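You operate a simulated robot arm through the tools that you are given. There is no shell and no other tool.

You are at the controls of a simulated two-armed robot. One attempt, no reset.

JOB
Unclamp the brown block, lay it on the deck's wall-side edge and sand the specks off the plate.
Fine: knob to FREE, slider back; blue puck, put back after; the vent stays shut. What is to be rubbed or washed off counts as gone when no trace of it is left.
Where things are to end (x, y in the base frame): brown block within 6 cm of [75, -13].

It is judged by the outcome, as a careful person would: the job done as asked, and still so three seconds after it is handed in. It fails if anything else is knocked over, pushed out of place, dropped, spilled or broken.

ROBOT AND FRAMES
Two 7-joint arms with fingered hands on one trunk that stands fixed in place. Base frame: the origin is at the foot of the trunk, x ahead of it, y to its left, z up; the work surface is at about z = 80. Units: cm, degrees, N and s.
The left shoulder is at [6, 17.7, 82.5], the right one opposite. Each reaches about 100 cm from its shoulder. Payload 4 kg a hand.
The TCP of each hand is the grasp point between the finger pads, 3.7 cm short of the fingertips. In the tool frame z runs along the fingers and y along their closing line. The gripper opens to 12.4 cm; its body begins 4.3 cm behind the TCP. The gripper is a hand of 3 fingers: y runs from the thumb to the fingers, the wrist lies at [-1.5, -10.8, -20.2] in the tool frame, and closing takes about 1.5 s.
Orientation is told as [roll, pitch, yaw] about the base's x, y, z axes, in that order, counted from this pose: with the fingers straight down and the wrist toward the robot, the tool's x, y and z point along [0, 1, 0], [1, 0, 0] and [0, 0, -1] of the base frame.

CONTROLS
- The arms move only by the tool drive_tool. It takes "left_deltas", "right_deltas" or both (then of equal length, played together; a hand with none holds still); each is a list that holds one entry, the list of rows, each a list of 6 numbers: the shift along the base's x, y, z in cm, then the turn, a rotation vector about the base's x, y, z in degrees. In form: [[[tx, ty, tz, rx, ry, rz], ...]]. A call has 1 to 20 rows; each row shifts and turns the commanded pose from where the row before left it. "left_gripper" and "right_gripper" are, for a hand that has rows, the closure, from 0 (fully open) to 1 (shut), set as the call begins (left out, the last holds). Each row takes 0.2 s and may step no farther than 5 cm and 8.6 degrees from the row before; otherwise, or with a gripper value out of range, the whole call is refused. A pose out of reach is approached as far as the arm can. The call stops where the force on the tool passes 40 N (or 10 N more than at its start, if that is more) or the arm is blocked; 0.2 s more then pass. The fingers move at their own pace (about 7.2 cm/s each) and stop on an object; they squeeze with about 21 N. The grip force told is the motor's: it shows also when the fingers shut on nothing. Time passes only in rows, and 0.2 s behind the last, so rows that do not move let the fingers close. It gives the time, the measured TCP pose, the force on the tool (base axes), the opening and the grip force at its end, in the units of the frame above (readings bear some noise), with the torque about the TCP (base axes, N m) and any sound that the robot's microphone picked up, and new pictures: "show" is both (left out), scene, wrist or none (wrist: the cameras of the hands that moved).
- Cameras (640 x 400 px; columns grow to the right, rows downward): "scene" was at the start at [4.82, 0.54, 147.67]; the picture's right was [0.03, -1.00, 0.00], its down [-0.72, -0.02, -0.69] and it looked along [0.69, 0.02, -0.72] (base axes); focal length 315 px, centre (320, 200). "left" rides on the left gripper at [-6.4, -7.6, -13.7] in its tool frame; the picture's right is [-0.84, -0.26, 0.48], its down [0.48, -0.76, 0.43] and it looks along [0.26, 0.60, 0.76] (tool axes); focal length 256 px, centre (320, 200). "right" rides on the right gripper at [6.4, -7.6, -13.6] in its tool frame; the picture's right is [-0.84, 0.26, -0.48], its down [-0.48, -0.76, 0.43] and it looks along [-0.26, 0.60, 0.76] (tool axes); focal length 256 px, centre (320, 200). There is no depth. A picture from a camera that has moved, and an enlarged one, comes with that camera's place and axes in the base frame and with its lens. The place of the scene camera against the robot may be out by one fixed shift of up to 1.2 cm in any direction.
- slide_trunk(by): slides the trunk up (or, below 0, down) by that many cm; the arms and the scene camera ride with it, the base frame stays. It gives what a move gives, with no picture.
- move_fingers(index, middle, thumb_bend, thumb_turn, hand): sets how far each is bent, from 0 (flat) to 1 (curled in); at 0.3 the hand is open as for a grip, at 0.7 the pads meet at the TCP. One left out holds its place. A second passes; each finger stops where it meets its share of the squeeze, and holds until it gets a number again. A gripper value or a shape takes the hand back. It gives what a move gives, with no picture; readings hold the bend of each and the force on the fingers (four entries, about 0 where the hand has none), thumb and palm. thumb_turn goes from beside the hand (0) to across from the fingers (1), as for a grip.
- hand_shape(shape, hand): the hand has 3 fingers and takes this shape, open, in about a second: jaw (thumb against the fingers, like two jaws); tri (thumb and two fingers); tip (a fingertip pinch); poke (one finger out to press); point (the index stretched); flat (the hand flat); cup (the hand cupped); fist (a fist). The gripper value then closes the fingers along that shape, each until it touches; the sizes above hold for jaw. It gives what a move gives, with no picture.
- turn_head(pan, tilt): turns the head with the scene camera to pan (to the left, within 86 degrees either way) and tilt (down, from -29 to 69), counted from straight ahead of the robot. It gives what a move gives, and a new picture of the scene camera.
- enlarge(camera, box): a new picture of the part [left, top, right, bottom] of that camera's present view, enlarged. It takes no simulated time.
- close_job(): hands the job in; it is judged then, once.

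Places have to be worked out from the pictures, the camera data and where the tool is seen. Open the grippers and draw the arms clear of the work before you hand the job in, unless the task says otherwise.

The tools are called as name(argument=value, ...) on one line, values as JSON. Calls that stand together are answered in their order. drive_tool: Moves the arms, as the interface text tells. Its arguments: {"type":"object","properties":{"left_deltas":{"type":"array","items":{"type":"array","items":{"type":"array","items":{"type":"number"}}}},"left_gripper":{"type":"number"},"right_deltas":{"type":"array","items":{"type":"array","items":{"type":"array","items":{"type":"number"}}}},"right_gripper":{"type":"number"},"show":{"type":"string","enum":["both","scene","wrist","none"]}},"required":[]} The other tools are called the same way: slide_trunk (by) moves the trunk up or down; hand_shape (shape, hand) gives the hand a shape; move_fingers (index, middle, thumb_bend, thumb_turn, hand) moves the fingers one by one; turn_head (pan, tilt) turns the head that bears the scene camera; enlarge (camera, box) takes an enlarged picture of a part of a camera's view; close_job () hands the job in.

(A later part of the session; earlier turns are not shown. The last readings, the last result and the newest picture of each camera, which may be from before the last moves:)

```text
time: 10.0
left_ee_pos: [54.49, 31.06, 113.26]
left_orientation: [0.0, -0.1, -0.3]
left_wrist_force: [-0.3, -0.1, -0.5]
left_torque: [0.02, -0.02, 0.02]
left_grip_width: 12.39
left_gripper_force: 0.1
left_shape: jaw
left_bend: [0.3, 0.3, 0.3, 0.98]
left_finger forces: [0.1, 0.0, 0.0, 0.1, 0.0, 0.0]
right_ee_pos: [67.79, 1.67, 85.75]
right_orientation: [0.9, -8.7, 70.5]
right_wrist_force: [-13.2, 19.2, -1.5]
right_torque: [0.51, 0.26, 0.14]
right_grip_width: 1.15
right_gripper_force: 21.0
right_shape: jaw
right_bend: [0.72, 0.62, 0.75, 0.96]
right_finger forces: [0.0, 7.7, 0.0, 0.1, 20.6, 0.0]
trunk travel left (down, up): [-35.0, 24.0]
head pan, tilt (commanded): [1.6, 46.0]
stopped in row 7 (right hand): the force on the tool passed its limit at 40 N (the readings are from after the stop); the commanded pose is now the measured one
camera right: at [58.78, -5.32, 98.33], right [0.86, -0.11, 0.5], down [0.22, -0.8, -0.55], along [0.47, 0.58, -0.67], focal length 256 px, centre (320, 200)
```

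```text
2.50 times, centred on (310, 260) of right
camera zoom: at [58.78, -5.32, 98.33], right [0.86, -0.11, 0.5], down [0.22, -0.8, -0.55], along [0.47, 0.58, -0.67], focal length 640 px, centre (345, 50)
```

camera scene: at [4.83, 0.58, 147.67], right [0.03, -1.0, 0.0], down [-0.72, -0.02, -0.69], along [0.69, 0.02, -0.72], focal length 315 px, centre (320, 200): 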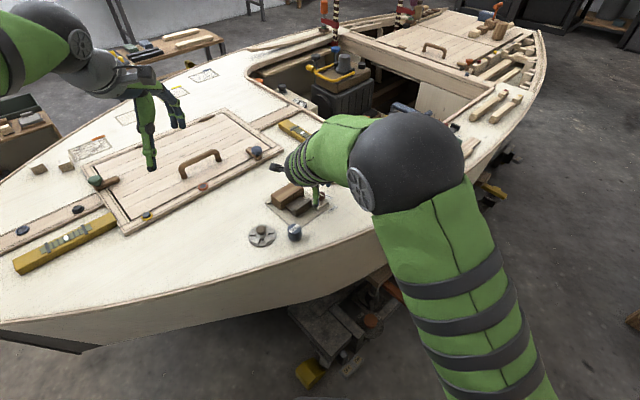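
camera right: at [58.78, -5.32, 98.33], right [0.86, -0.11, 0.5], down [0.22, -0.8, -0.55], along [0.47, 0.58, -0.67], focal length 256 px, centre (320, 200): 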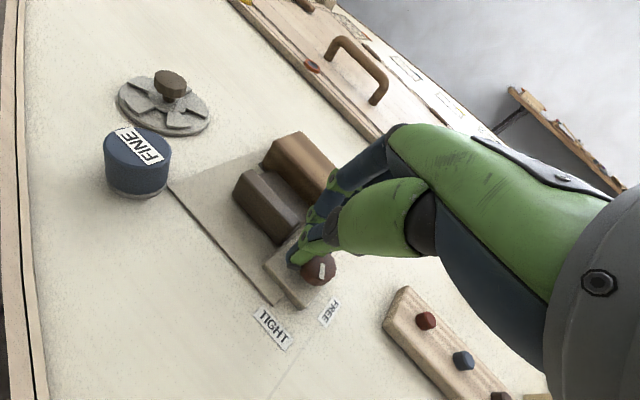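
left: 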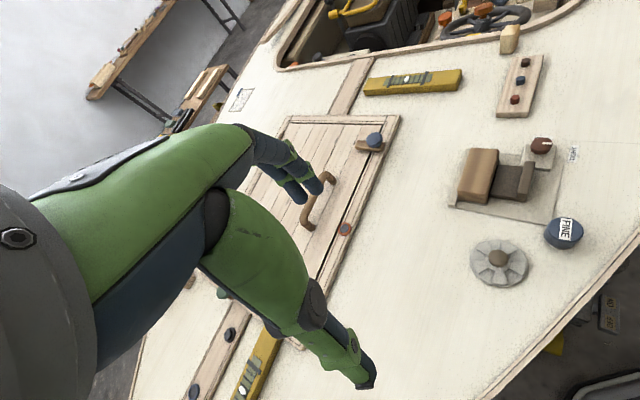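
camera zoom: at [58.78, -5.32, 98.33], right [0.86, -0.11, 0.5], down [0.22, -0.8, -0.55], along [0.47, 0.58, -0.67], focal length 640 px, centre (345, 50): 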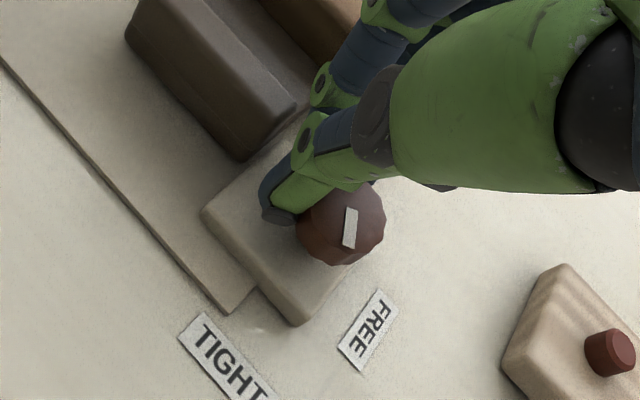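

The grip slid off toward the slider near the end: the pointer has only turned about 30–35° and one finger lost contact. I'll lift straight up clear of the knob and look at the state.

drive_tool(right_deltas=[[[0, 0, 1.5, 0, 0, 0], [0, 0, 2.5, 0, 0, 0], [0, 0, 3, 0, 0, 0]]], show="none")

drive_tool(right_deltas=[[[0, 0, 2, 0, 0, 0], [0, 0, 0, 0, 0, 0]]], right_gripper=0.5, show="both")

enlarge(camera="scene", box=[315, 175, 365, 215])

enlarge(camera="right", box=[230, 200, 390, 320])

enlarge(camera="left", box=[500, 120, 600, 200])

```text
time: 10.8
left_ee_pos: [54.52, 31.17, 113.26]
left_orientation: [0.0, 0.1, -0.2]
left_wrist_force: [0.0, -0.6, 0.3]
left_torque: [0.02, 0.01, -0.03]
left_grip_width: 12.37
left_gripper_force: 0.0
left_shape: jaw
left_bend: [0.3, 0.3, 0.3, 0.98]
left_finger forces: [0.1, 0.1, 0.0, 0.1, 0.0, 0.0]
right_ee_pos: [68.19, 1.24, 92.71]
right_orientation: [0.5, -8.6, 70.0]
right_wrist_force: [-0.9, 0.0, -0.3]
right_torque: [0.02, 0.0, 0.0]
right_grip_width: 1.05
right_gripper_force: 21.2
right_shape: jaw
right_bend: [0.72, 0.73, 0.75, 1.0]
right_finger forces: [0.0, 0.0, 0.1, 0.0, 0.1, 0.0]
trunk travel left (down, up): [-35.0, 24.0]
head pan, tilt (commanded): [1.6, 46.0]
```

```text
time: 11.4
left_ee_pos: [54.34, 31.14, 113.3]
left_orientation: [-0.1, 0.0, -0.1]
left_wrist_force: [0.8, -0.9, 0.0]
left_torque: [-0.03, -0.01, -0.03]
left_grip_width: 12.38
left_gripper_force: 0.1
left_shape: jaw
left_bend: [0.3, 0.3, 0.3, 0.98]
left_finger forces: [0.0, 0.0, 0.0, 0.0, 0.0, 0.1]
right_ee_pos: [68.15, 1.44, 94.77]
right_orientation: [0.6, -8.7, 70.1]
right_wrist_force: [0.0, -0.1, -0.2]
right_torque: [-0.02, -0.03, 0.0]
right_grip_width: 6.16
right_gripper_force: 0.1
right_shape: jaw
right_bend: [0.42, 0.46, 0.56, 1.0]
right_finger forces: [0.1, 0.0, 0.0, 0.1, 0.1, 0.1]
trunk travel left (down, up): [-35.0, 24.0]
head pan, tilt (commanded): [1.6, 46.0]
camera scene: at [4.81, 0.55, 147.67], right [0.03, -1.0, 0.0], down [-0.72, -0.02, -0.69], along [0.69, 0.02, -0.72], focal length 315 px, centre (320, 200)
camera right: at [59.04, -5.53, 107.2], right [0.85, -0.11, 0.51], down [0.22, -0.81, -0.55], along [0.47, 0.58, -0.67], focal length 256 px, centre (320, 200)
```

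scene: 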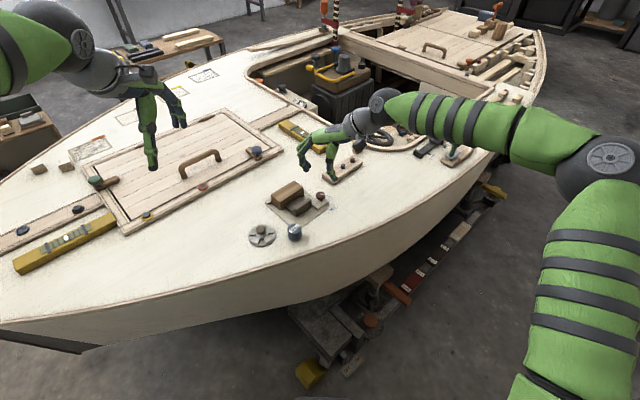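
right: 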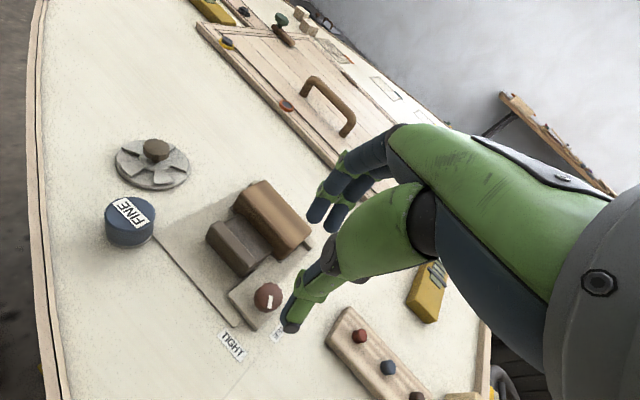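

```text
10.00 times, centred on (340, 195) of scene
camera zoom: at [4.81, 0.55, 147.67], right [0.03, -1.0, 0.0], down [-0.72, -0.02, -0.69], along [0.69, 0.02, -0.72], focal length 3153 px, centre (120, 250)
```

zoom: 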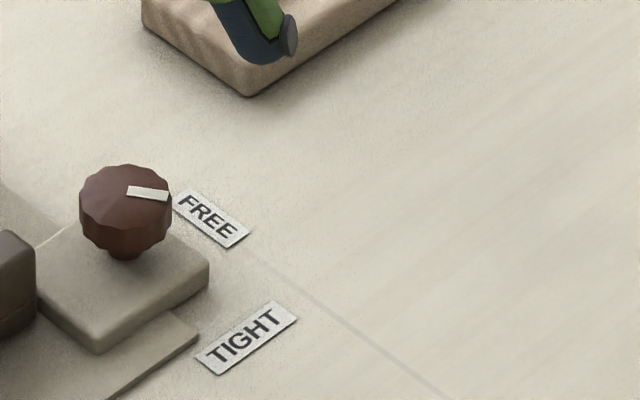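

```text
3.33 times, centred on (310, 260) of right
camera zoom: at [59.04, -5.53, 107.2], right [0.85, -0.11, 0.51], down [0.22, -0.81, -0.55], along [0.47, 0.58, -0.67], focal length 853 px, centre (353, 0)
```

zoom: 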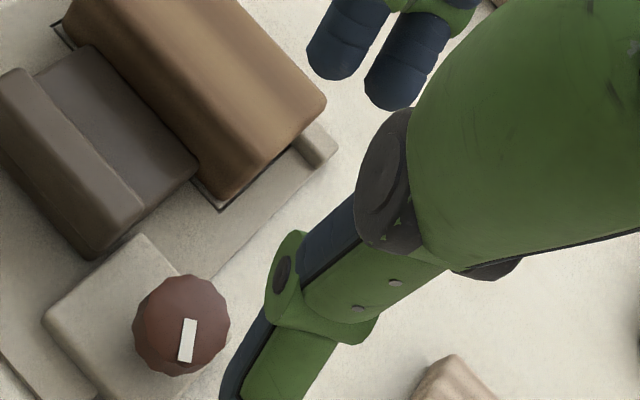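

```text
5.00 times, centred on (550, 160) of left
camera zoom: at [46.9, 24.79, 126.94], right [-0.26, -0.84, -0.48], down [-0.76, 0.49, -0.43], along [0.6, 0.25, -0.76], focal length 1280 px, centre (-830, 400)
```

zoom: 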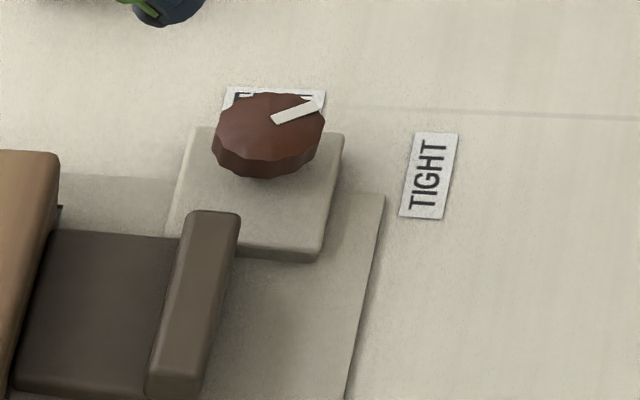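

The pointer now sits about 32° from TIGHT, so it needs roughly 58° more. The pictures show the fingers' grip centre lies about 0.5 cm to tool −x of the TCP, which caused the slip; I'll rotate back above the knob to yaw −15 with that offset corrected.

drive_tool(right_deltas=[[[0.01, 0.09, 0, 0, 0, -8.5], [0.01, 0.09, 0, 0, 0, -8.5], [0.01, 0.09, 0, 0, 0, -8.5], [0.01, 0.09, 0, 0, 0, -8.5], [0.01, 0.09, 0, 0, 0, -8.5], [0.02, 0.09, 0, 0, 0, -8.5], [0.02, 0.09, 0, 0, 0, -8.5], [0.02, 0.09, 0, 0, 0, -8.5], [0.02, 0.1, 0, 0, 0, -8.5], [0, 0.1, 0, 0, 0, -8.5], [0, 0, -3, 0, 0, 0], [0, 0, -3, 0, 0, 0], [0, 0, -2, 0, 0, 0], [0, 0, 0, 0, 0, 0]]], right_gripper=0.54, show="wrist")

enlarge(camera="right", box=[250, 180, 400, 340])

enlarge(camera="scene", box=[315, 175, 365, 215])

```text
time: 14.4
left_ee_pos: [54.49, 31.29, 113.29]
left_orientation: [0.1, 0.1, -0.2]
left_wrist_force: [0.0, 0.3, 1.0]
left_torque: [-0.02, -0.01, 0.0]
left_grip_width: 12.34
left_gripper_force: 0.0
left_shape: jaw
left_bend: [0.3, 0.3, 0.3, 0.98]
left_finger forces: [0.1, 0.0, 0.0, 0.0, 0.1, 0.0]
right_ee_pos: [68.28, 2.32, 86.72]
right_orientation: [0.6, -8.6, -14.9]
right_wrist_force: [0.0, 1.3, -0.8]
right_torque: [0.02, 0.02, 0.02]
right_grip_width: 5.72
right_gripper_force: 0.0
right_shape: jaw
right_bend: [0.44, 0.47, 0.57, 1.0]
right_finger forces: [0.0, 0.0, 0.0, 0.0, 0.0, 0.1]
trunk travel left (down, up): [-35.0, 24.0]
head pan, tilt (commanded): [1.6, 46.0]
camera right: at [60.64, 10.71, 99.25], right [-0.04, -0.86, 0.51], down [-0.79, -0.29, -0.55], along [0.62, -0.42, -0.67], focal length 256 px, centre (320, 200)
```

right: 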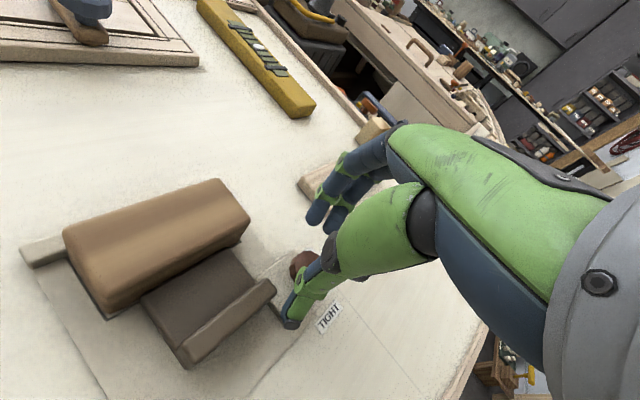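

```text
2.50 times, centred on (325, 260) of right
camera zoom: at [60.64, 10.71, 99.25], right [-0.04, -0.86, 0.51], down [-0.79, -0.29, -0.55], along [0.62, -0.42, -0.67], focal length 640 px, centre (308, 50)
```

zoom: 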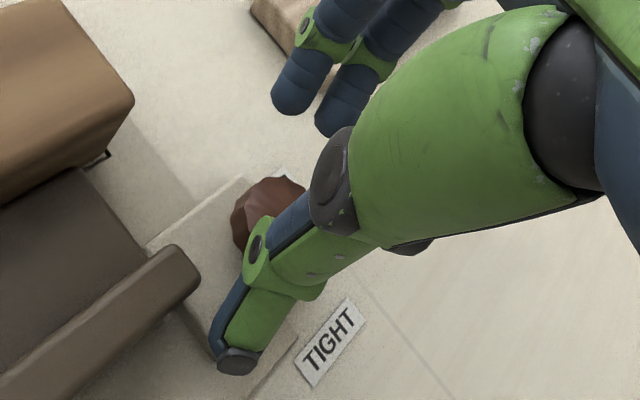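

```text
10.00 times, centred on (340, 195) of scene
camera zoom: at [4.82, 0.54, 147.67], right [0.03, -1.0, 0.0], down [-0.72, -0.02, -0.69], along [0.69, 0.02, -0.72], focal length 3153 px, centre (120, 250)
```

zoom: 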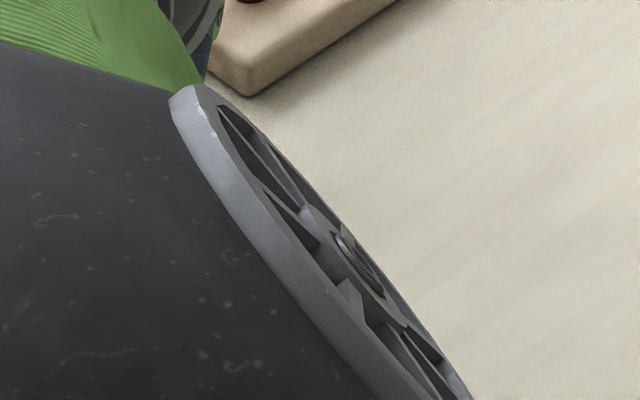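

With the correction, the knob should line up with the grip centre after the descent. I'll lower 1.1 cm and close.

drive_tool(right_deltas=[[[0, 0, -0.4, 0, 0, 0], [0, 0, -0.4, 0, 0, 0], [0, 0, -0.3, 0, 0, 0], [0, 0, 0, 0, 0, 0]]], show="none")

enlarge(camera="right", box=[250, 180, 400, 340])

```text
time: 15.4
left_ee_pos: [54.48, 31.17, 113.2]
left_orientation: [0.0, 0.1, -0.2]
left_wrist_force: [1.0, -0.3, -0.1]
left_torque: [0.02, 0.01, -0.06]
left_grip_width: 12.34
left_gripper_force: 0.0
left_shape: jaw
left_bend: [0.3, 0.3, 0.3, 0.98]
left_finger forces: [0.1, 0.0, 0.0, 0.0, 0.0, 0.1]
right_ee_pos: [68.34, 2.31, 85.59]
right_orientation: [0.6, -8.6, -14.8]
right_wrist_force: [0.1, 0.8, 0.0]
right_torque: [0.0, 0.03, 0.01]
right_grip_width: 5.73
right_gripper_force: 0.2
right_shape: jaw
right_bend: [0.44, 0.47, 0.57, 1.0]
right_finger forces: [0.1, 0.1, 0.1, 0.1, 0.0, 0.0]
trunk travel left (down, up): [-35.0, 24.0]
head pan, tilt (commanded): [1.6, 46.0]
```

```text
2.50 times, centred on (325, 260) of right
camera zoom: at [60.65, 10.7, 98.12], right [-0.04, -0.86, 0.51], down [-0.79, -0.29, -0.55], along [0.62, -0.42, -0.67], focal length 640 px, centre (308, 50)
```

zoom: 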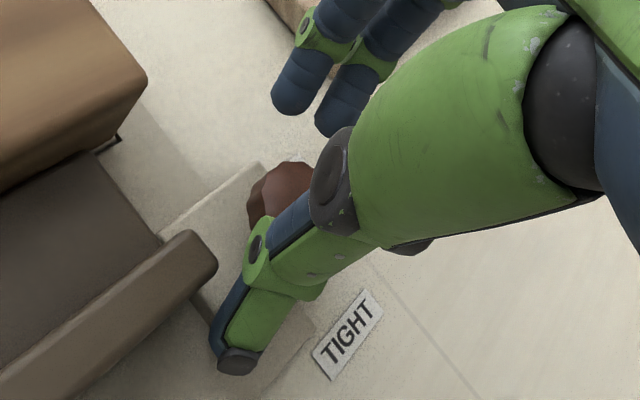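

The knob is now centred on the thumb-to-fingers line. Closing the grip.

drive_tool(right_deltas=[[[0, 0, 0, 0, 0, 0], [0, 0, 0, 0, 0, 0], [0, 0, 0, 0, 0, 0], [0, 0, 0, 0, 0, 0], [0, 0, 0, 0, 0, 0]]], right_gripper=0.95, show="none")

enlarge(camera="right", box=[250, 180, 400, 340])

```text
time: 16.6
left_ee_pos: [54.46, 31.22, 113.18]
left_orientation: [-0.1, 0.0, -0.2]
left_wrist_force: [-0.6, -0.4, 0.1]
left_torque: [0.04, 0.01, -0.03]
left_grip_width: 12.36
left_gripper_force: 0.0
left_shape: jaw
left_bend: [0.3, 0.3, 0.3, 0.98]
left_finger forces: [0.1, 0.0, 0.1, 0.1, 0.0, 0.0]
right_ee_pos: [68.25, 2.4, 85.62]
right_orientation: [0.5, -8.7, -14.7]
right_wrist_force: [-3.7, 5.1, -1.4]
right_torque: [0.09, 0.01, 0.01]
right_grip_width: 2.21
right_gripper_force: 20.5
right_shape: jaw
right_bend: [0.64, 0.62, 0.64, 1.0]
right_finger forces: [10.2, 7.3, 0.0, 0.0, 21.2, 0.0]
trunk travel left (down, up): [-35.0, 24.0]
head pan, tilt (commanded): [1.6, 46.0]
```

```text
2.50 times, centred on (325, 260) of right
camera zoom: at [60.61, 10.79, 98.15], right [-0.04, -0.86, 0.51], down [-0.79, -0.29, -0.55], along [0.62, -0.42, -0.67], focal length 640 px, centre (308, 50)
```

zoom: 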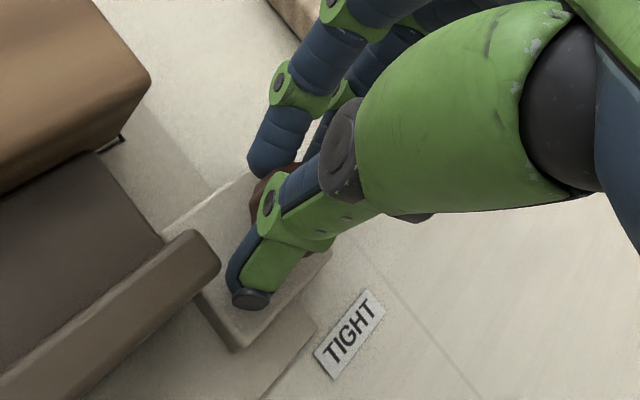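

Grip is well balanced this time (10, 7 and 21 N). I'll turn 34° first and check it holds.

drive_tool(right_deltas=[[[-0.14, -0.02, 0, 0, 0, 8.5], [-0.085, -0.093, 0, 0, 0, 8.5], [-0.07, -0.104, 0, 0, 0, 8.5], [-0.054, -0.114, 0, 0, 0, 8.5], [0, 0, 0, 0, 0, 0]]], show="none")

enlarge(camera="right", box=[250, 180, 400, 340])

enlarge(camera="scene", box=[315, 175, 365, 215])

```text
time: 17.8
left_ee_pos: [54.56, 31.27, 113.36]
left_orientation: [0.0, -0.1, -0.2]
left_wrist_force: [-0.1, 0.5, 0.4]
left_torque: [0.0, -0.03, 0.03]
left_grip_width: 12.38
left_gripper_force: 0.1
left_shape: jaw
left_bend: [0.3, 0.3, 0.3, 0.98]
left_finger forces: [0.0, 0.1, 0.1, 0.0, 0.0, 0.0]
right_ee_pos: [67.82, 1.96, 85.74]
right_orientation: [0.6, -8.6, 19.3]
right_wrist_force: [-0.7, 8.3, 0.6]
right_torque: [0.28, -0.11, 0.06]
right_grip_width: 2.04
right_gripper_force: 21.2
right_shape: jaw
right_bend: [0.65, 0.61, 0.64, 1.0]
right_finger forces: [14.4, 9.0, 0.1, 0.1, 18.8, 0.1]
trunk travel left (down, up): [-35.0, 24.0]
head pan, tilt (commanded): [1.6, 46.0]
```

```text
2.50 times, centred on (325, 260) of right
camera zoom: at [56.83, 4.69, 98.17], right [0.45, -0.73, 0.51], down [-0.49, -0.68, -0.55], along [0.75, 0.0, -0.66], focal length 640 px, centre (308, 50)
```

zoom: 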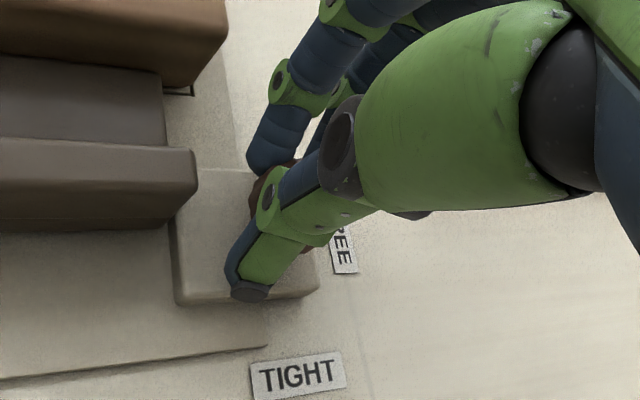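

```text
10.00 times, centred on (340, 195) of scene
camera zoom: at [4.82, 0.58, 147.67], right [0.03, -1.0, 0.0], down [-0.72, -0.02, -0.69], along [0.69, 0.02, -0.72], focal length 3153 px, centre (120, 250)
```

zoom: 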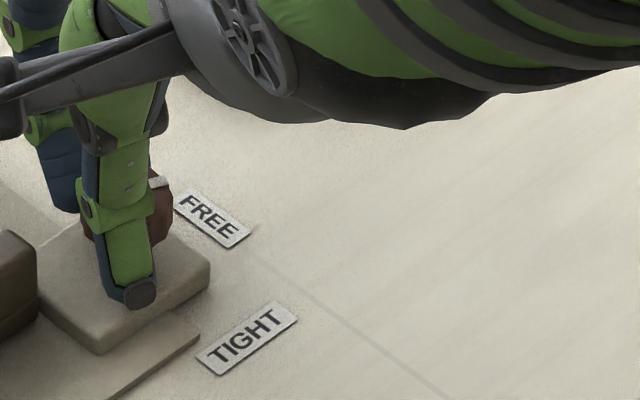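

The pointer tip is now about 65° below straight-ahead, turning with the hand as expected. I'll turn the last ~25° with a small lateral relief.

drive_tool(right_deltas=[[[-0.08, 0.0, 0, 0, 0, 8.3], [-0.019, -0.1, 0, 0, 0, 8.3], [0, -0.12, 0, 0, 0, 8.0], [0, 0, 0, 0, 0, 0]]], show="none")

enlarge(camera="right", box=[250, 180, 400, 340])

enlarge(camera="scene", box=[315, 175, 365, 215])

```text
time: 18.8
left_ee_pos: [54.52, 31.17, 113.24]
left_orientation: [-0.1, 0.0, -0.2]
left_wrist_force: [-0.4, -0.9, -0.9]
left_torque: [0.0, 0.0, 0.0]
left_grip_width: 12.39
left_gripper_force: 0.0
left_shape: jaw
left_bend: [0.3, 0.3, 0.3, 0.98]
left_finger forces: [0.1, 0.0, 0.1, 0.0, 0.1, 0.0]
right_ee_pos: [67.91, 1.86, 85.7]
right_orientation: [0.4, -8.5, 43.9]
right_wrist_force: [1.3, 2.0, 3.7]
right_torque: [0.19, -0.17, -0.07]
right_grip_width: 2.03
right_gripper_force: 21.5
right_shape: jaw
right_bend: [0.64, 0.61, 0.65, 1.0]
right_finger forces: [12.2, 11.1, 0.0, 0.0, 18.5, 0.0]
trunk travel left (down, up): [-35.0, 24.0]
head pan, tilt (commanded): [1.6, 46.0]
```

```text
2.50 times, centred on (325, 260) of right
camera zoom: at [56.61, -0.45, 98.16], right [0.71, -0.48, 0.51], down [-0.16, -0.82, -0.55], along [0.68, 0.31, -0.66], focal length 640 px, centre (308, 50)
```

zoom: 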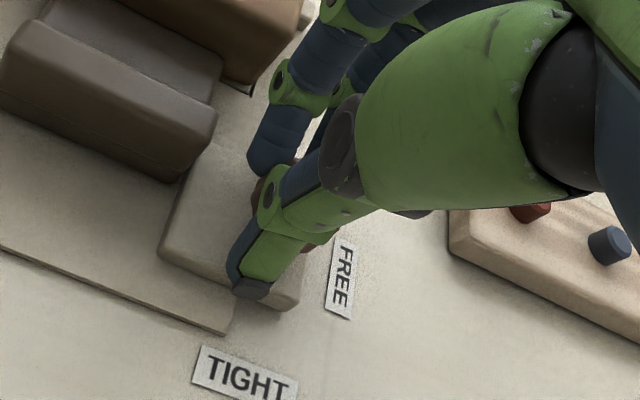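

```text
10.00 times, centred on (340, 195) of scene
camera zoom: at [4.81, 0.52, 147.67], right [0.03, -1.0, 0.0], down [-0.72, -0.02, -0.69], along [0.69, 0.02, -0.72], focal length 3153 px, centre (120, 250)
```

zoom: 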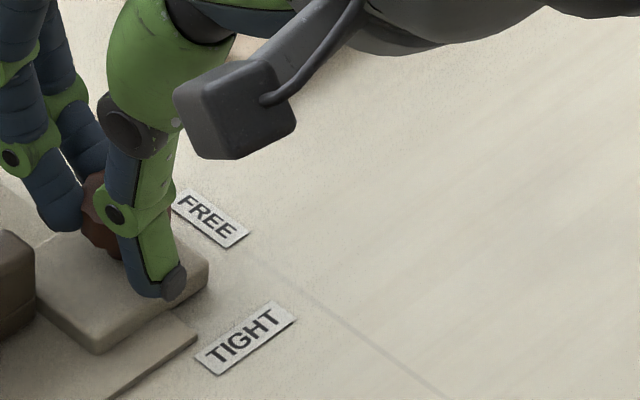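

The knob turned with the grip throughout. I'll open just enough to release, lift, and check the pointer.

drive_tool(right_deltas=[[[0, 0, 0, 0, 0, 0], [0, 0, 0, 0, 0, 0], [0, 0, 1.0, 0, 0, 0], [0, 0, 3, 0, 0, 0], [0, 0, 4, 0, 0, 0]]], right_gripper=0.62, show="none")

enlarge(camera="scene", box=[315, 175, 365, 215])

enlarge(camera="right", box=[200, 180, 400, 340])

enlarge(camera="left", box=[500, 120, 600, 200])

```text
time: 20.0
left_ee_pos: [54.41, 31.22, 113.41]
left_orientation: [0.0, 0.0, -0.2]
left_wrist_force: [-0.1, -0.2, -0.1]
left_torque: [-0.01, -0.04, 0.01]
left_grip_width: 12.38
left_gripper_force: 0.0
left_shape: jaw
left_bend: [0.3, 0.3, 0.3, 0.98]
left_finger forces: [0.0, 0.0, 0.1, 0.0, 0.1, 0.1]
right_ee_pos: [67.89, 1.76, 93.75]
right_orientation: [0.5, -8.6, 43.8]
right_wrist_force: [0.2, 0.2, 0.9]
right_torque: [0.0, -0.01, 0.0]
right_grip_width: 4.66
right_gripper_force: 0.0
right_shape: jaw
right_bend: [0.48, 0.51, 0.59, 1.0]
right_finger forces: [0.0, 0.0, 0.0, 0.0, 0.1, 0.1]
trunk travel left (down, up): [-35.0, 24.0]
head pan, tilt (commanded): [1.6, 46.0]
```

```text
10.00 times, centred on (340, 195) of scene
camera zoom: at [4.79, 0.54, 147.67], right [0.03, -1.0, 0.0], down [-0.72, -0.02, -0.69], along [0.69, 0.02, -0.72], focal length 3153 px, centre (120, 250)
```

zoom: 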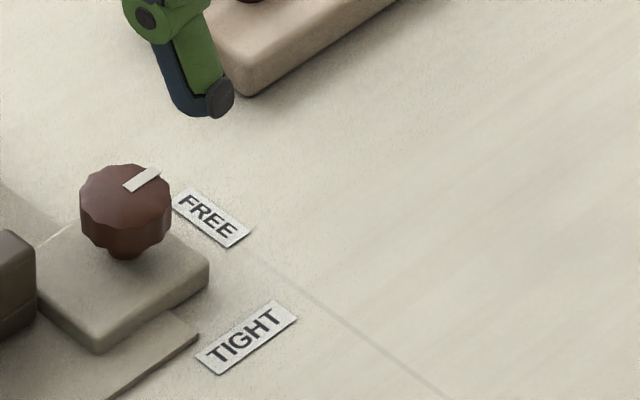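

```text
2.50 times, centred on (300, 260) of right
camera zoom: at [56.6, -0.48, 106.21], right [0.71, -0.48, 0.51], down [-0.16, -0.82, -0.55], along [0.68, 0.31, -0.66], focal length 640 px, centre (370, 50)
```

zoom: 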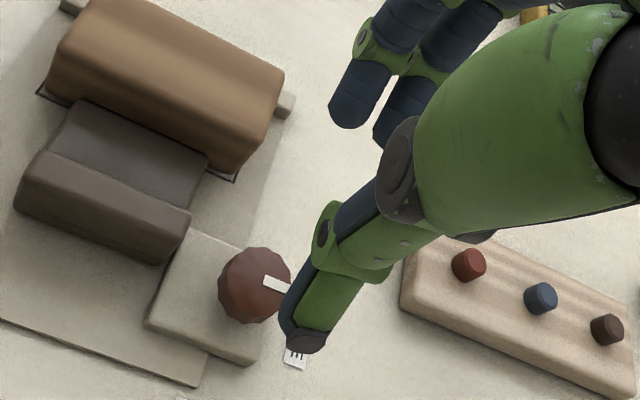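

```text
5.00 times, centred on (550, 160) of left
camera zoom: at [46.88, 24.79, 126.94], right [-0.26, -0.84, -0.48], down [-0.76, 0.49, -0.43], along [0.6, 0.25, -0.76], focal length 1280 px, centre (-830, 400)
```

zoom: 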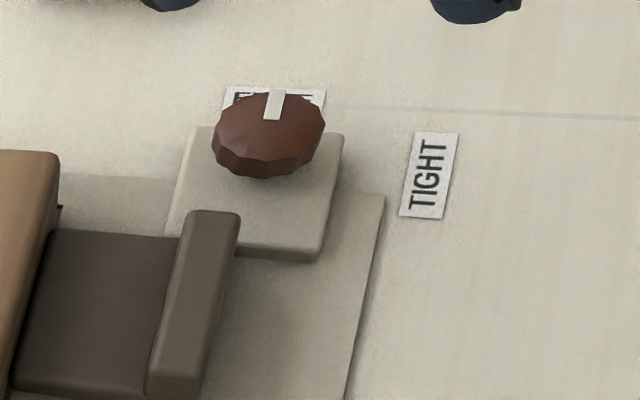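

The pointer is now parallel to the fixture axis and aimed at FREE. Next is the slider: the gap between its handle and the block is only ~3.5 cm, so I'll try the one-finger "poke" shape and see where the fingertip lies.

hand_shape(shape="poke", hand="right")

enlarge(camera="scene", box=[270, 100, 430, 220])

enlarge(camera="right", box=[200, 100, 440, 380])

enlarge(camera="left", box=[440, 20, 640, 220])

```text
time: 20.9
left_ee_pos: [54.47, 31.14, 113.4]
left_orientation: [0.0, -0.1, -0.3]
left_wrist_force: [-0.1, -0.4, 0.1]
left_torque: [0.03, 0.01, 0.01]
left_grip_width: 12.35
left_gripper_force: 0.0
left_shape: jaw
left_bend: [0.3, 0.3, 0.3, 0.98]
left_finger forces: [0.1, 0.1, 0.1, 0.0, 0.0, 0.0]
right_ee_pos: [67.86, 1.68, 93.6]
right_orientation: [0.7, -8.5, 43.7]
right_wrist_force: [-0.3, 0.5, -1.2]
right_torque: [0.01, -0.03, 0.01]
right_grip_width: 0.01
right_gripper_force: 0.0
right_shape: poke
right_bend: [0.7, 0.7, 0.0, 1.0]
right_finger forces: [0.0, 0.1, 0.0, 0.0, 0.1, 0.0]
trunk travel left (down, up): [-35.0, 24.0]
head pan, tilt (commanded): [1.6, 46.0]
```

```text
3.33 times, centred on (350, 160) of scene
camera zoom: at [4.82, 0.54, 147.67], right [0.03, -1.0, 0.0], down [-0.72, -0.02, -0.69], along [0.69, 0.02, -0.72], focal length 1051 px, centre (220, 333)
```

zoom: 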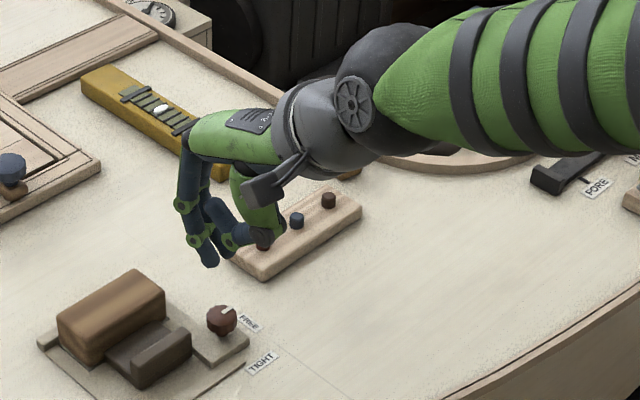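

```text
1.43 times, centred on (320, 240) of right
camera zoom: at [56.61, -0.47, 106.14], right [0.71, -0.48, 0.51], down [-0.16, -0.82, -0.55], along [0.68, 0.31, -0.67], focal length 366 px, centre (320, 143)
```

zoom: 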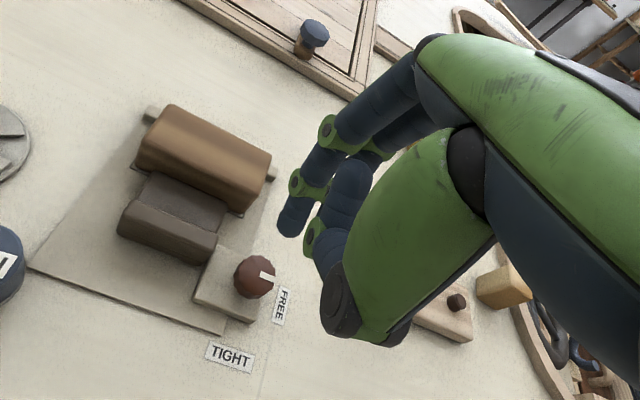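

```text
2.00 times, centred on (540, 120) of left
camera zoom: at [46.91, 24.78, 126.93], right [-0.26, -0.84, -0.48], down [-0.76, 0.49, -0.43], along [0.6, 0.25, -0.76], focal length 512 px, centre (-120, 360)
```

zoom: 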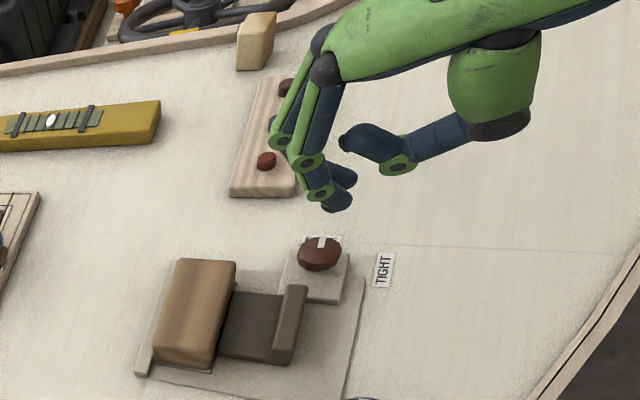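

The poke shape doesn't give a straight finger, so I'll go back to jaw with a moderate opening, where the fingers hang nearly straight, and move over the slider to look at the clearance.

hand_shape(shape="jaw", hand="right")

drive_tool(right_deltas=[[[-1.0, 0.5, 0, 0, 0, 1.2], [-1.0, 0.5, 0, 0, 0, 0], [-1.0, 0.5, 0, 0, 0, 0], [-1.0, 0.5, 0, 0, 0, 0], [0, 0, 0, 0, 0, 0]]], right_gripper=0.3, show="both")

enlarge(camera="scene", box=[260, 110, 380, 220])

enlarge(camera="left", box=[440, 50, 640, 220])

enlarge(camera="right", box=[200, 120, 400, 360])

```text
time: 21.8
left_ee_pos: [54.45, 31.05, 113.27]
left_orientation: [0.0, 0.0, -0.2]
left_wrist_force: [0.3, 0.6, 1.0]
left_torque: [0.0, 0.01, 0.01]
left_grip_width: 12.36
left_gripper_force: 0.0
left_shape: jaw
left_bend: [0.3, 0.3, 0.3, 0.98]
left_finger forces: [0.0, 0.0, 0.1, 0.0, 0.1, 0.1]
right_ee_pos: [67.82, 1.59, 93.66]
right_orientation: [0.7, -8.6, 43.7]
right_wrist_force: [-0.5, -0.5, -0.2]
right_torque: [-0.02, -0.03, 0.0]
right_grip_width: 12.35
right_gripper_force: 0.1
right_shape: jaw
right_bend: [0.3, 0.3, 0.3, 0.98]
right_finger forces: [0.0, 0.0, 0.0, 0.1, 0.0, 0.0]
trunk travel left (down, up): [-35.0, 24.0]
head pan, tilt (commanded): [1.6, 46.0]
```

```text
time: 23.0
left_ee_pos: [54.49, 31.13, 113.34]
left_orientation: [-0.1, -0.1, -0.2]
left_wrist_force: [0.2, 0.3, 0.0]
left_torque: [0.04, -0.01, 0.01]
left_grip_width: 12.38
left_gripper_force: 0.2
left_shape: jaw
left_bend: [0.3, 0.3, 0.3, 0.98]
left_finger forces: [0.1, 0.1, 0.0, 0.0, 0.0, 0.0]
right_ee_pos: [63.84, 3.67, 93.55]
right_orientation: [0.7, -8.6, 44.9]
right_wrist_force: [-0.6, -0.9, 0.4]
right_torque: [0.01, -0.02, 0.02]
right_grip_width: 8.72
right_gripper_force: 0.1
right_shape: jaw
right_bend: [0.35, 0.38, 0.5, 0.99]
right_finger forces: [0.0, 0.0, 0.1, 0.1, 0.1, 0.0]
trunk travel left (down, up): [-35.0, 24.0]
head pan, tilt (commanded): [1.6, 46.0]
camera scene: at [4.82, 0.54, 147.67], right [0.03, -1.0, 0.0], down [-0.72, -0.02, -0.69], along [0.69, 0.02, -0.72], focal length 315 px, centre (320, 200)
camera right: at [52.64, 1.3, 106.12], right [0.72, -0.47, 0.51], down [-0.15, -0.82, -0.55], along [0.67, 0.32, -0.67], focal length 256 px, centre (320, 200)
```

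scene: 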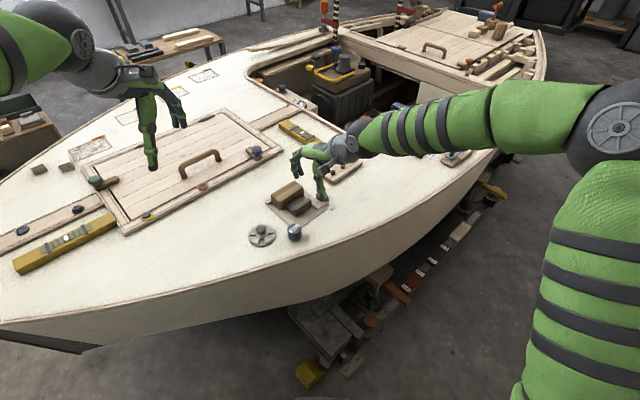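
right: 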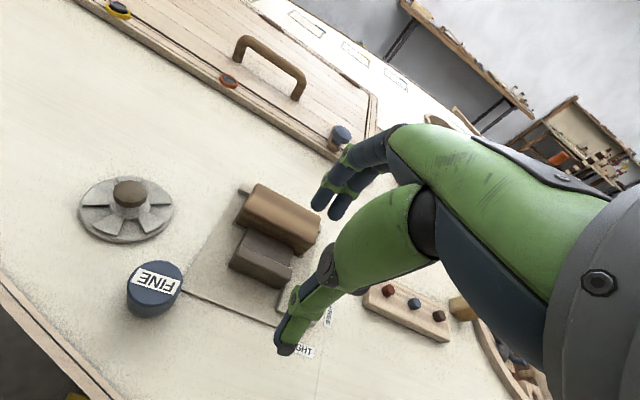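

```text
3.64 times, centred on (320, 165) of scene
camera zoom: at [4.82, 0.54, 147.67], right [0.03, -1.0, 0.0], down [-0.72, -0.02, -0.69], along [0.69, 0.02, -0.72], focal length 1147 px, centre (320, 327)
```

zoom: 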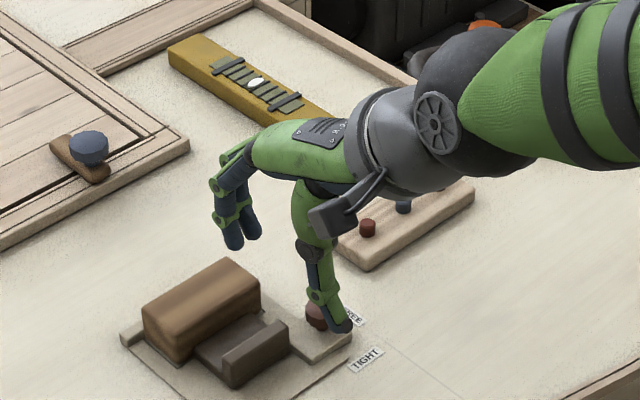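

```text
2.35 times, centred on (540, 135) of left
camera zoom: at [46.91, 24.78, 126.93], right [-0.26, -0.84, -0.48], down [-0.76, 0.49, -0.43], along [0.6, 0.25, -0.76], focal length 602 px, centre (-198, 353)
```

zoom: 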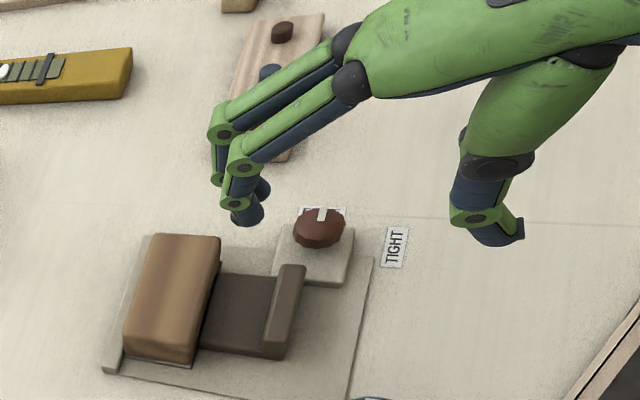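

```text
1.67 times, centred on (300, 240) of right
camera zoom: at [52.64, 1.3, 106.12], right [0.72, -0.47, 0.51], down [-0.15, -0.82, -0.55], along [0.67, 0.32, -0.67], focal length 427 px, centre (353, 133)
```

zoom: 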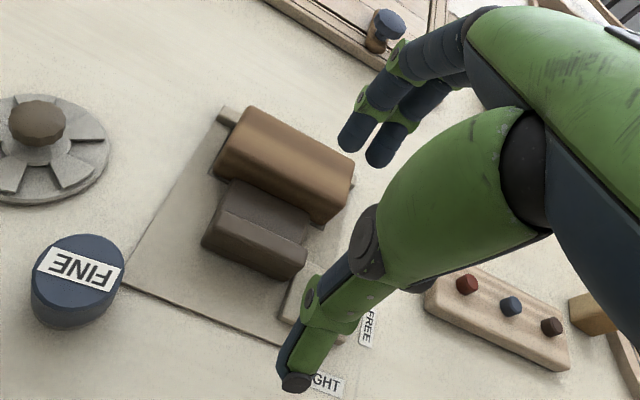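

At 8.7 cm opening the outer finger joints hang almost vertically, so both fingers fit in the handle–block gap. I'll halve the tilt, move the fingertips over the gap (TCP about (61.8, 4.8)) and check before lowering.

drive_tool(right_deltas=[[[-1.0, 0.56, 0, -3.04, 3.04, 0], [-1.0, 0.56, 0, 0, 0, 0], [0, 0, -3.0, 0, 0, 0], [0, 0, 0, 0, 0, 0]]], show="none")

enlarge(camera="scene", box=[260, 140, 360, 220])

enlarge(camera="left", box=[440, 80, 600, 220])

enlarge(camera="right", box=[200, 140, 400, 340])

```text
time: 24.0
left_ee_pos: [54.5, 31.19, 113.37]
left_orientation: [0.0, 0.0, -0.1]
left_wrist_force: [-0.9, 0.1, -0.3]
left_torque: [0.03, -0.03, -0.03]
left_grip_width: 12.38
left_gripper_force: 0.1
left_shape: jaw
left_bend: [0.3, 0.3, 0.3, 0.98]
left_finger forces: [0.1, 0.0, 0.0, 0.0, 0.0, 0.0]
right_ee_pos: [61.9, 4.9, 90.57]
right_orientation: [0.6, -4.4, 45.0]
right_wrist_force: [0.5, 0.1, 0.3]
right_torque: [0.0, 0.0, 0.02]
right_grip_width: 8.72
right_gripper_force: 0.1
right_shape: jaw
right_bend: [0.35, 0.38, 0.5, 0.99]
right_finger forces: [0.1, 0.1, 0.0, 0.1, 0.0, 0.0]
trunk travel left (down, up): [-35.0, 24.0]
head pan, tilt (commanded): [1.6, 46.0]
```

```text
5.00 times, centred on (310, 180) of scene
camera zoom: at [4.83, 0.55, 147.67], right [0.03, -1.0, 0.0], down [-0.72, -0.02, -0.69], along [0.69, 0.02, -0.72], focal length 1577 px, centre (370, 300)
```

zoom: 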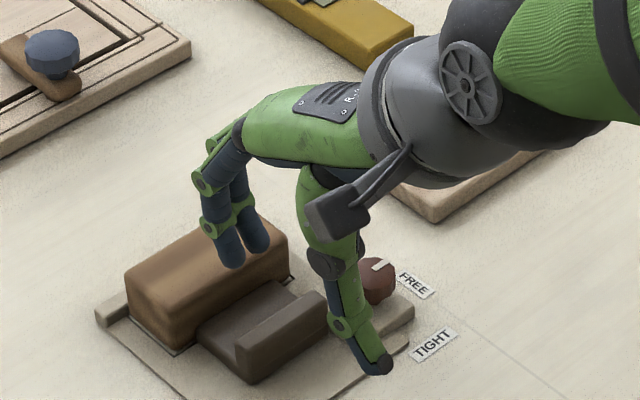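

```text
2.86 times, centred on (520, 150) of left
camera zoom: at [46.92, 24.79, 126.93], right [-0.26, -0.84, -0.48], down [-0.76, 0.49, -0.43], along [0.6, 0.25, -0.76], focal length 731 px, centre (-251, 343)
```

zoom: 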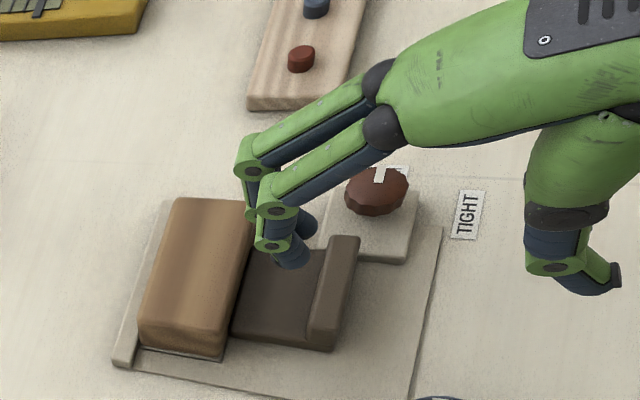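

```text
2.00 times, centred on (300, 240) of right
camera zoom: at [51.34, 3.2, 103.77], right [0.75, -0.44, 0.49], down [-0.17, -0.85, -0.5], along [0.64, 0.29, -0.72], focal length 512 px, centre (360, 120)
```

zoom: 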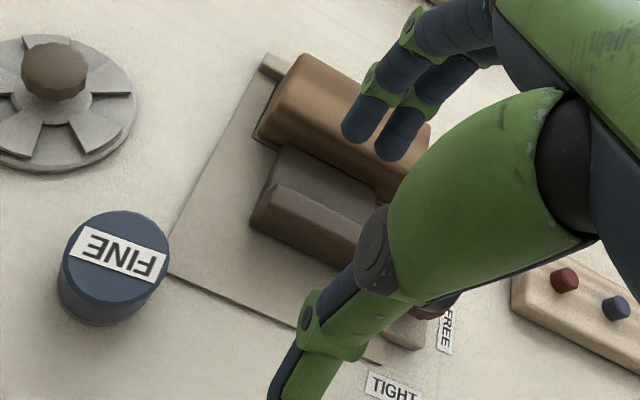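

Triangulation puts the fingertips at about (65.3, 9.05, 87.0), right over the gap (v≈52.6). I'll lower to just above the slider base and watch for contact.

drive_tool(right_deltas=[[[0, 0, -2.0, 0, 0, 0], [0, 0, -1.5, 0, 0, 0], [0, 0, -0.8, 0, 0, 0], [0, 0, 0, 0, 0, 0]]], show="none")

enlarge(camera="scene", box=[260, 140, 360, 220])

enlarge(camera="left", box=[460, 110, 580, 210])

enlarge(camera="right", box=[240, 150, 380, 270])

```text
time: 25.0
left_ee_pos: [54.46, 31.22, 113.34]
left_orientation: [0.0, -0.1, -0.2]
left_wrist_force: [0.2, 0.2, -0.5]
left_torque: [0.0, 0.03, 0.03]
left_grip_width: 12.33
left_gripper_force: 0.0
left_shape: jaw
left_bend: [0.3, 0.3, 0.3, 0.98]
left_finger forces: [0.1, 0.1, 0.0, 0.0, 0.1, 0.0]
right_ee_pos: [61.82, 4.86, 86.32]
right_orientation: [0.6, -4.3, 45.0]
right_wrist_force: [0.5, 0.0, -0.2]
right_torque: [0.0, 0.02, 0.0]
right_grip_width: 8.69
right_gripper_force: 0.1
right_shape: jaw
right_bend: [0.35, 0.38, 0.5, 0.99]
right_finger forces: [0.0, 0.2, 0.0, 0.0, 0.0, 0.0]
trunk travel left (down, up): [-35.0, 24.0]
head pan, tilt (commanded): [1.6, 46.0]
```

```text
5.00 times, centred on (310, 180) of scene
camera zoom: at [4.82, 0.54, 147.67], right [0.03, -1.0, 0.0], down [-0.72, -0.02, -0.69], along [0.69, 0.02, -0.72], focal length 1577 px, centre (370, 300)
```

zoom: 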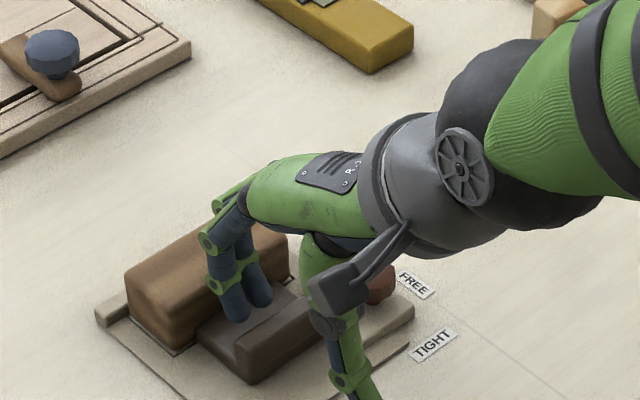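

```text
4.00 times, centred on (520, 160) of left
camera zoom: at [46.91, 24.78, 126.93], right [-0.26, -0.84, -0.48], down [-0.76, 0.49, -0.43], along [0.6, 0.25, -0.76], focal length 1024 px, centre (-480, 360)
```

zoom: 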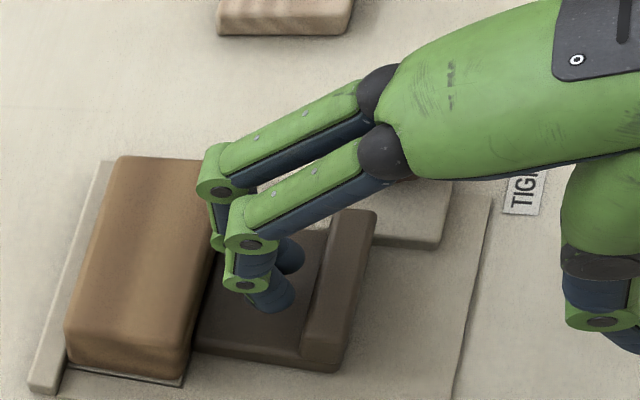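

```text
3.33 times, centred on (310, 210) of right
camera zoom: at [51.35, 3.2, 99.52], right [0.75, -0.44, 0.49], down [-0.17, -0.85, -0.5], along [0.64, 0.29, -0.72], focal length 853 px, centre (353, 167)
```

zoom: 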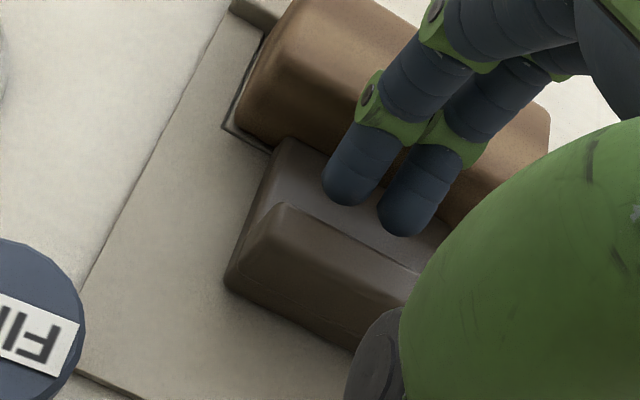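

The fingers sit in the gap between handle and block. I'll lower 0.5 cm more and then draw back along (−0.707, −0.707) in small steps.

drive_tool(right_deltas=[[[0, 0, -0.25, 0, 0, 0], [0, 0, -0.25, 0, 0, 0], [0, 0, 0, 0, 0, 0]]], show="none")

drive_tool(right_deltas=[[[-0.25, -0.25, 0, 0, 0, 0], [-0.25, -0.25, 0, 0, 0, 0], [-0.25, -0.25, 0, 0, 0, 0], [-0.25, -0.25, 0, 0, 0, 0], [0, 0, 0, 0, 0, 0]]], show="none")

enlarge(camera="left", box=[460, 110, 580, 210])

enlarge(camera="right", box=[240, 150, 380, 270])

```text
time: 25.8
left_ee_pos: [54.61, 31.25, 113.32]
left_orientation: [0.0, 0.0, -0.3]
left_wrist_force: [0.3, 0.1, 0.4]
left_torque: [-0.01, 0.02, 0.0]
left_grip_width: 12.37
left_gripper_force: 0.0
left_shape: jaw
left_bend: [0.3, 0.3, 0.3, 0.98]
left_finger forces: [0.0, 0.1, 0.0, 0.0, 0.0, 0.1]
right_ee_pos: [61.93, 4.87, 85.79]
right_orientation: [0.6, -4.3, 44.8]
right_wrist_force: [0.1, -0.8, -0.1]
right_torque: [-0.03, -0.02, 0.0]
right_grip_width: 8.71
right_gripper_force: 0.1
right_shape: jaw
right_bend: [0.35, 0.38, 0.5, 0.99]
right_finger forces: [0.0, 0.0, 0.0, 0.1, 0.0, 0.0]
trunk travel left (down, up): [-35.0, 24.0]
head pan, tilt (commanded): [1.6, 46.0]
```

```text
time: 27.0
left_ee_pos: [54.58, 31.04, 113.23]
left_orientation: [0.0, 0.0, -0.2]
left_wrist_force: [-0.3, -0.1, -0.4]
left_torque: [0.0, 0.01, 0.0]
left_grip_width: 12.38
left_gripper_force: 0.1
left_shape: jaw
left_bend: [0.3, 0.3, 0.3, 0.98]
left_finger forces: [0.0, 0.0, 0.1, 0.0, 0.0, 0.0]
right_ee_pos: [60.83, 3.84, 85.77]
right_orientation: [0.6, -4.3, 44.9]
right_wrist_force: [0.2, 0.4, 0.1]
right_torque: [0.01, 0.03, 0.02]
right_grip_width: 8.77
right_gripper_force: 0.1
right_shape: jaw
right_bend: [0.35, 0.38, 0.5, 0.99]
right_finger forces: [0.4, 0.4, 0.0, 0.0, 0.0, 0.0]
trunk travel left (down, up): [-35.0, 24.0]
head pan, tilt (commanded): [1.6, 46.0]
```

```text
4.00 times, centred on (520, 160) of left
camera zoom: at [46.91, 24.79, 126.93], right [-0.26, -0.84, -0.48], down [-0.76, 0.49, -0.43], along [0.6, 0.25, -0.76], focal length 1024 px, centre (-480, 360)
```

zoom: 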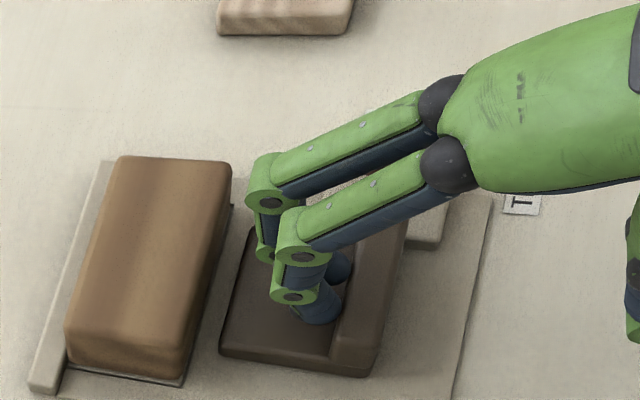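

```text
3.33 times, centred on (310, 210) of right
camera zoom: at [50.29, 2.11, 99.03], right [0.75, -0.44, 0.49], down [-0.17, -0.85, -0.49], along [0.64, 0.29, -0.72], focal length 853 px, centre (353, 167)
```

zoom: 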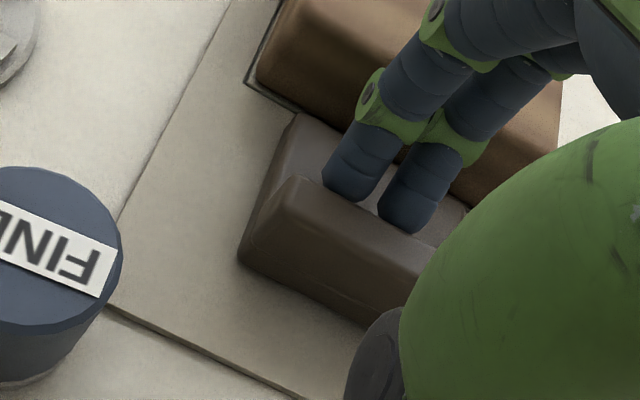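

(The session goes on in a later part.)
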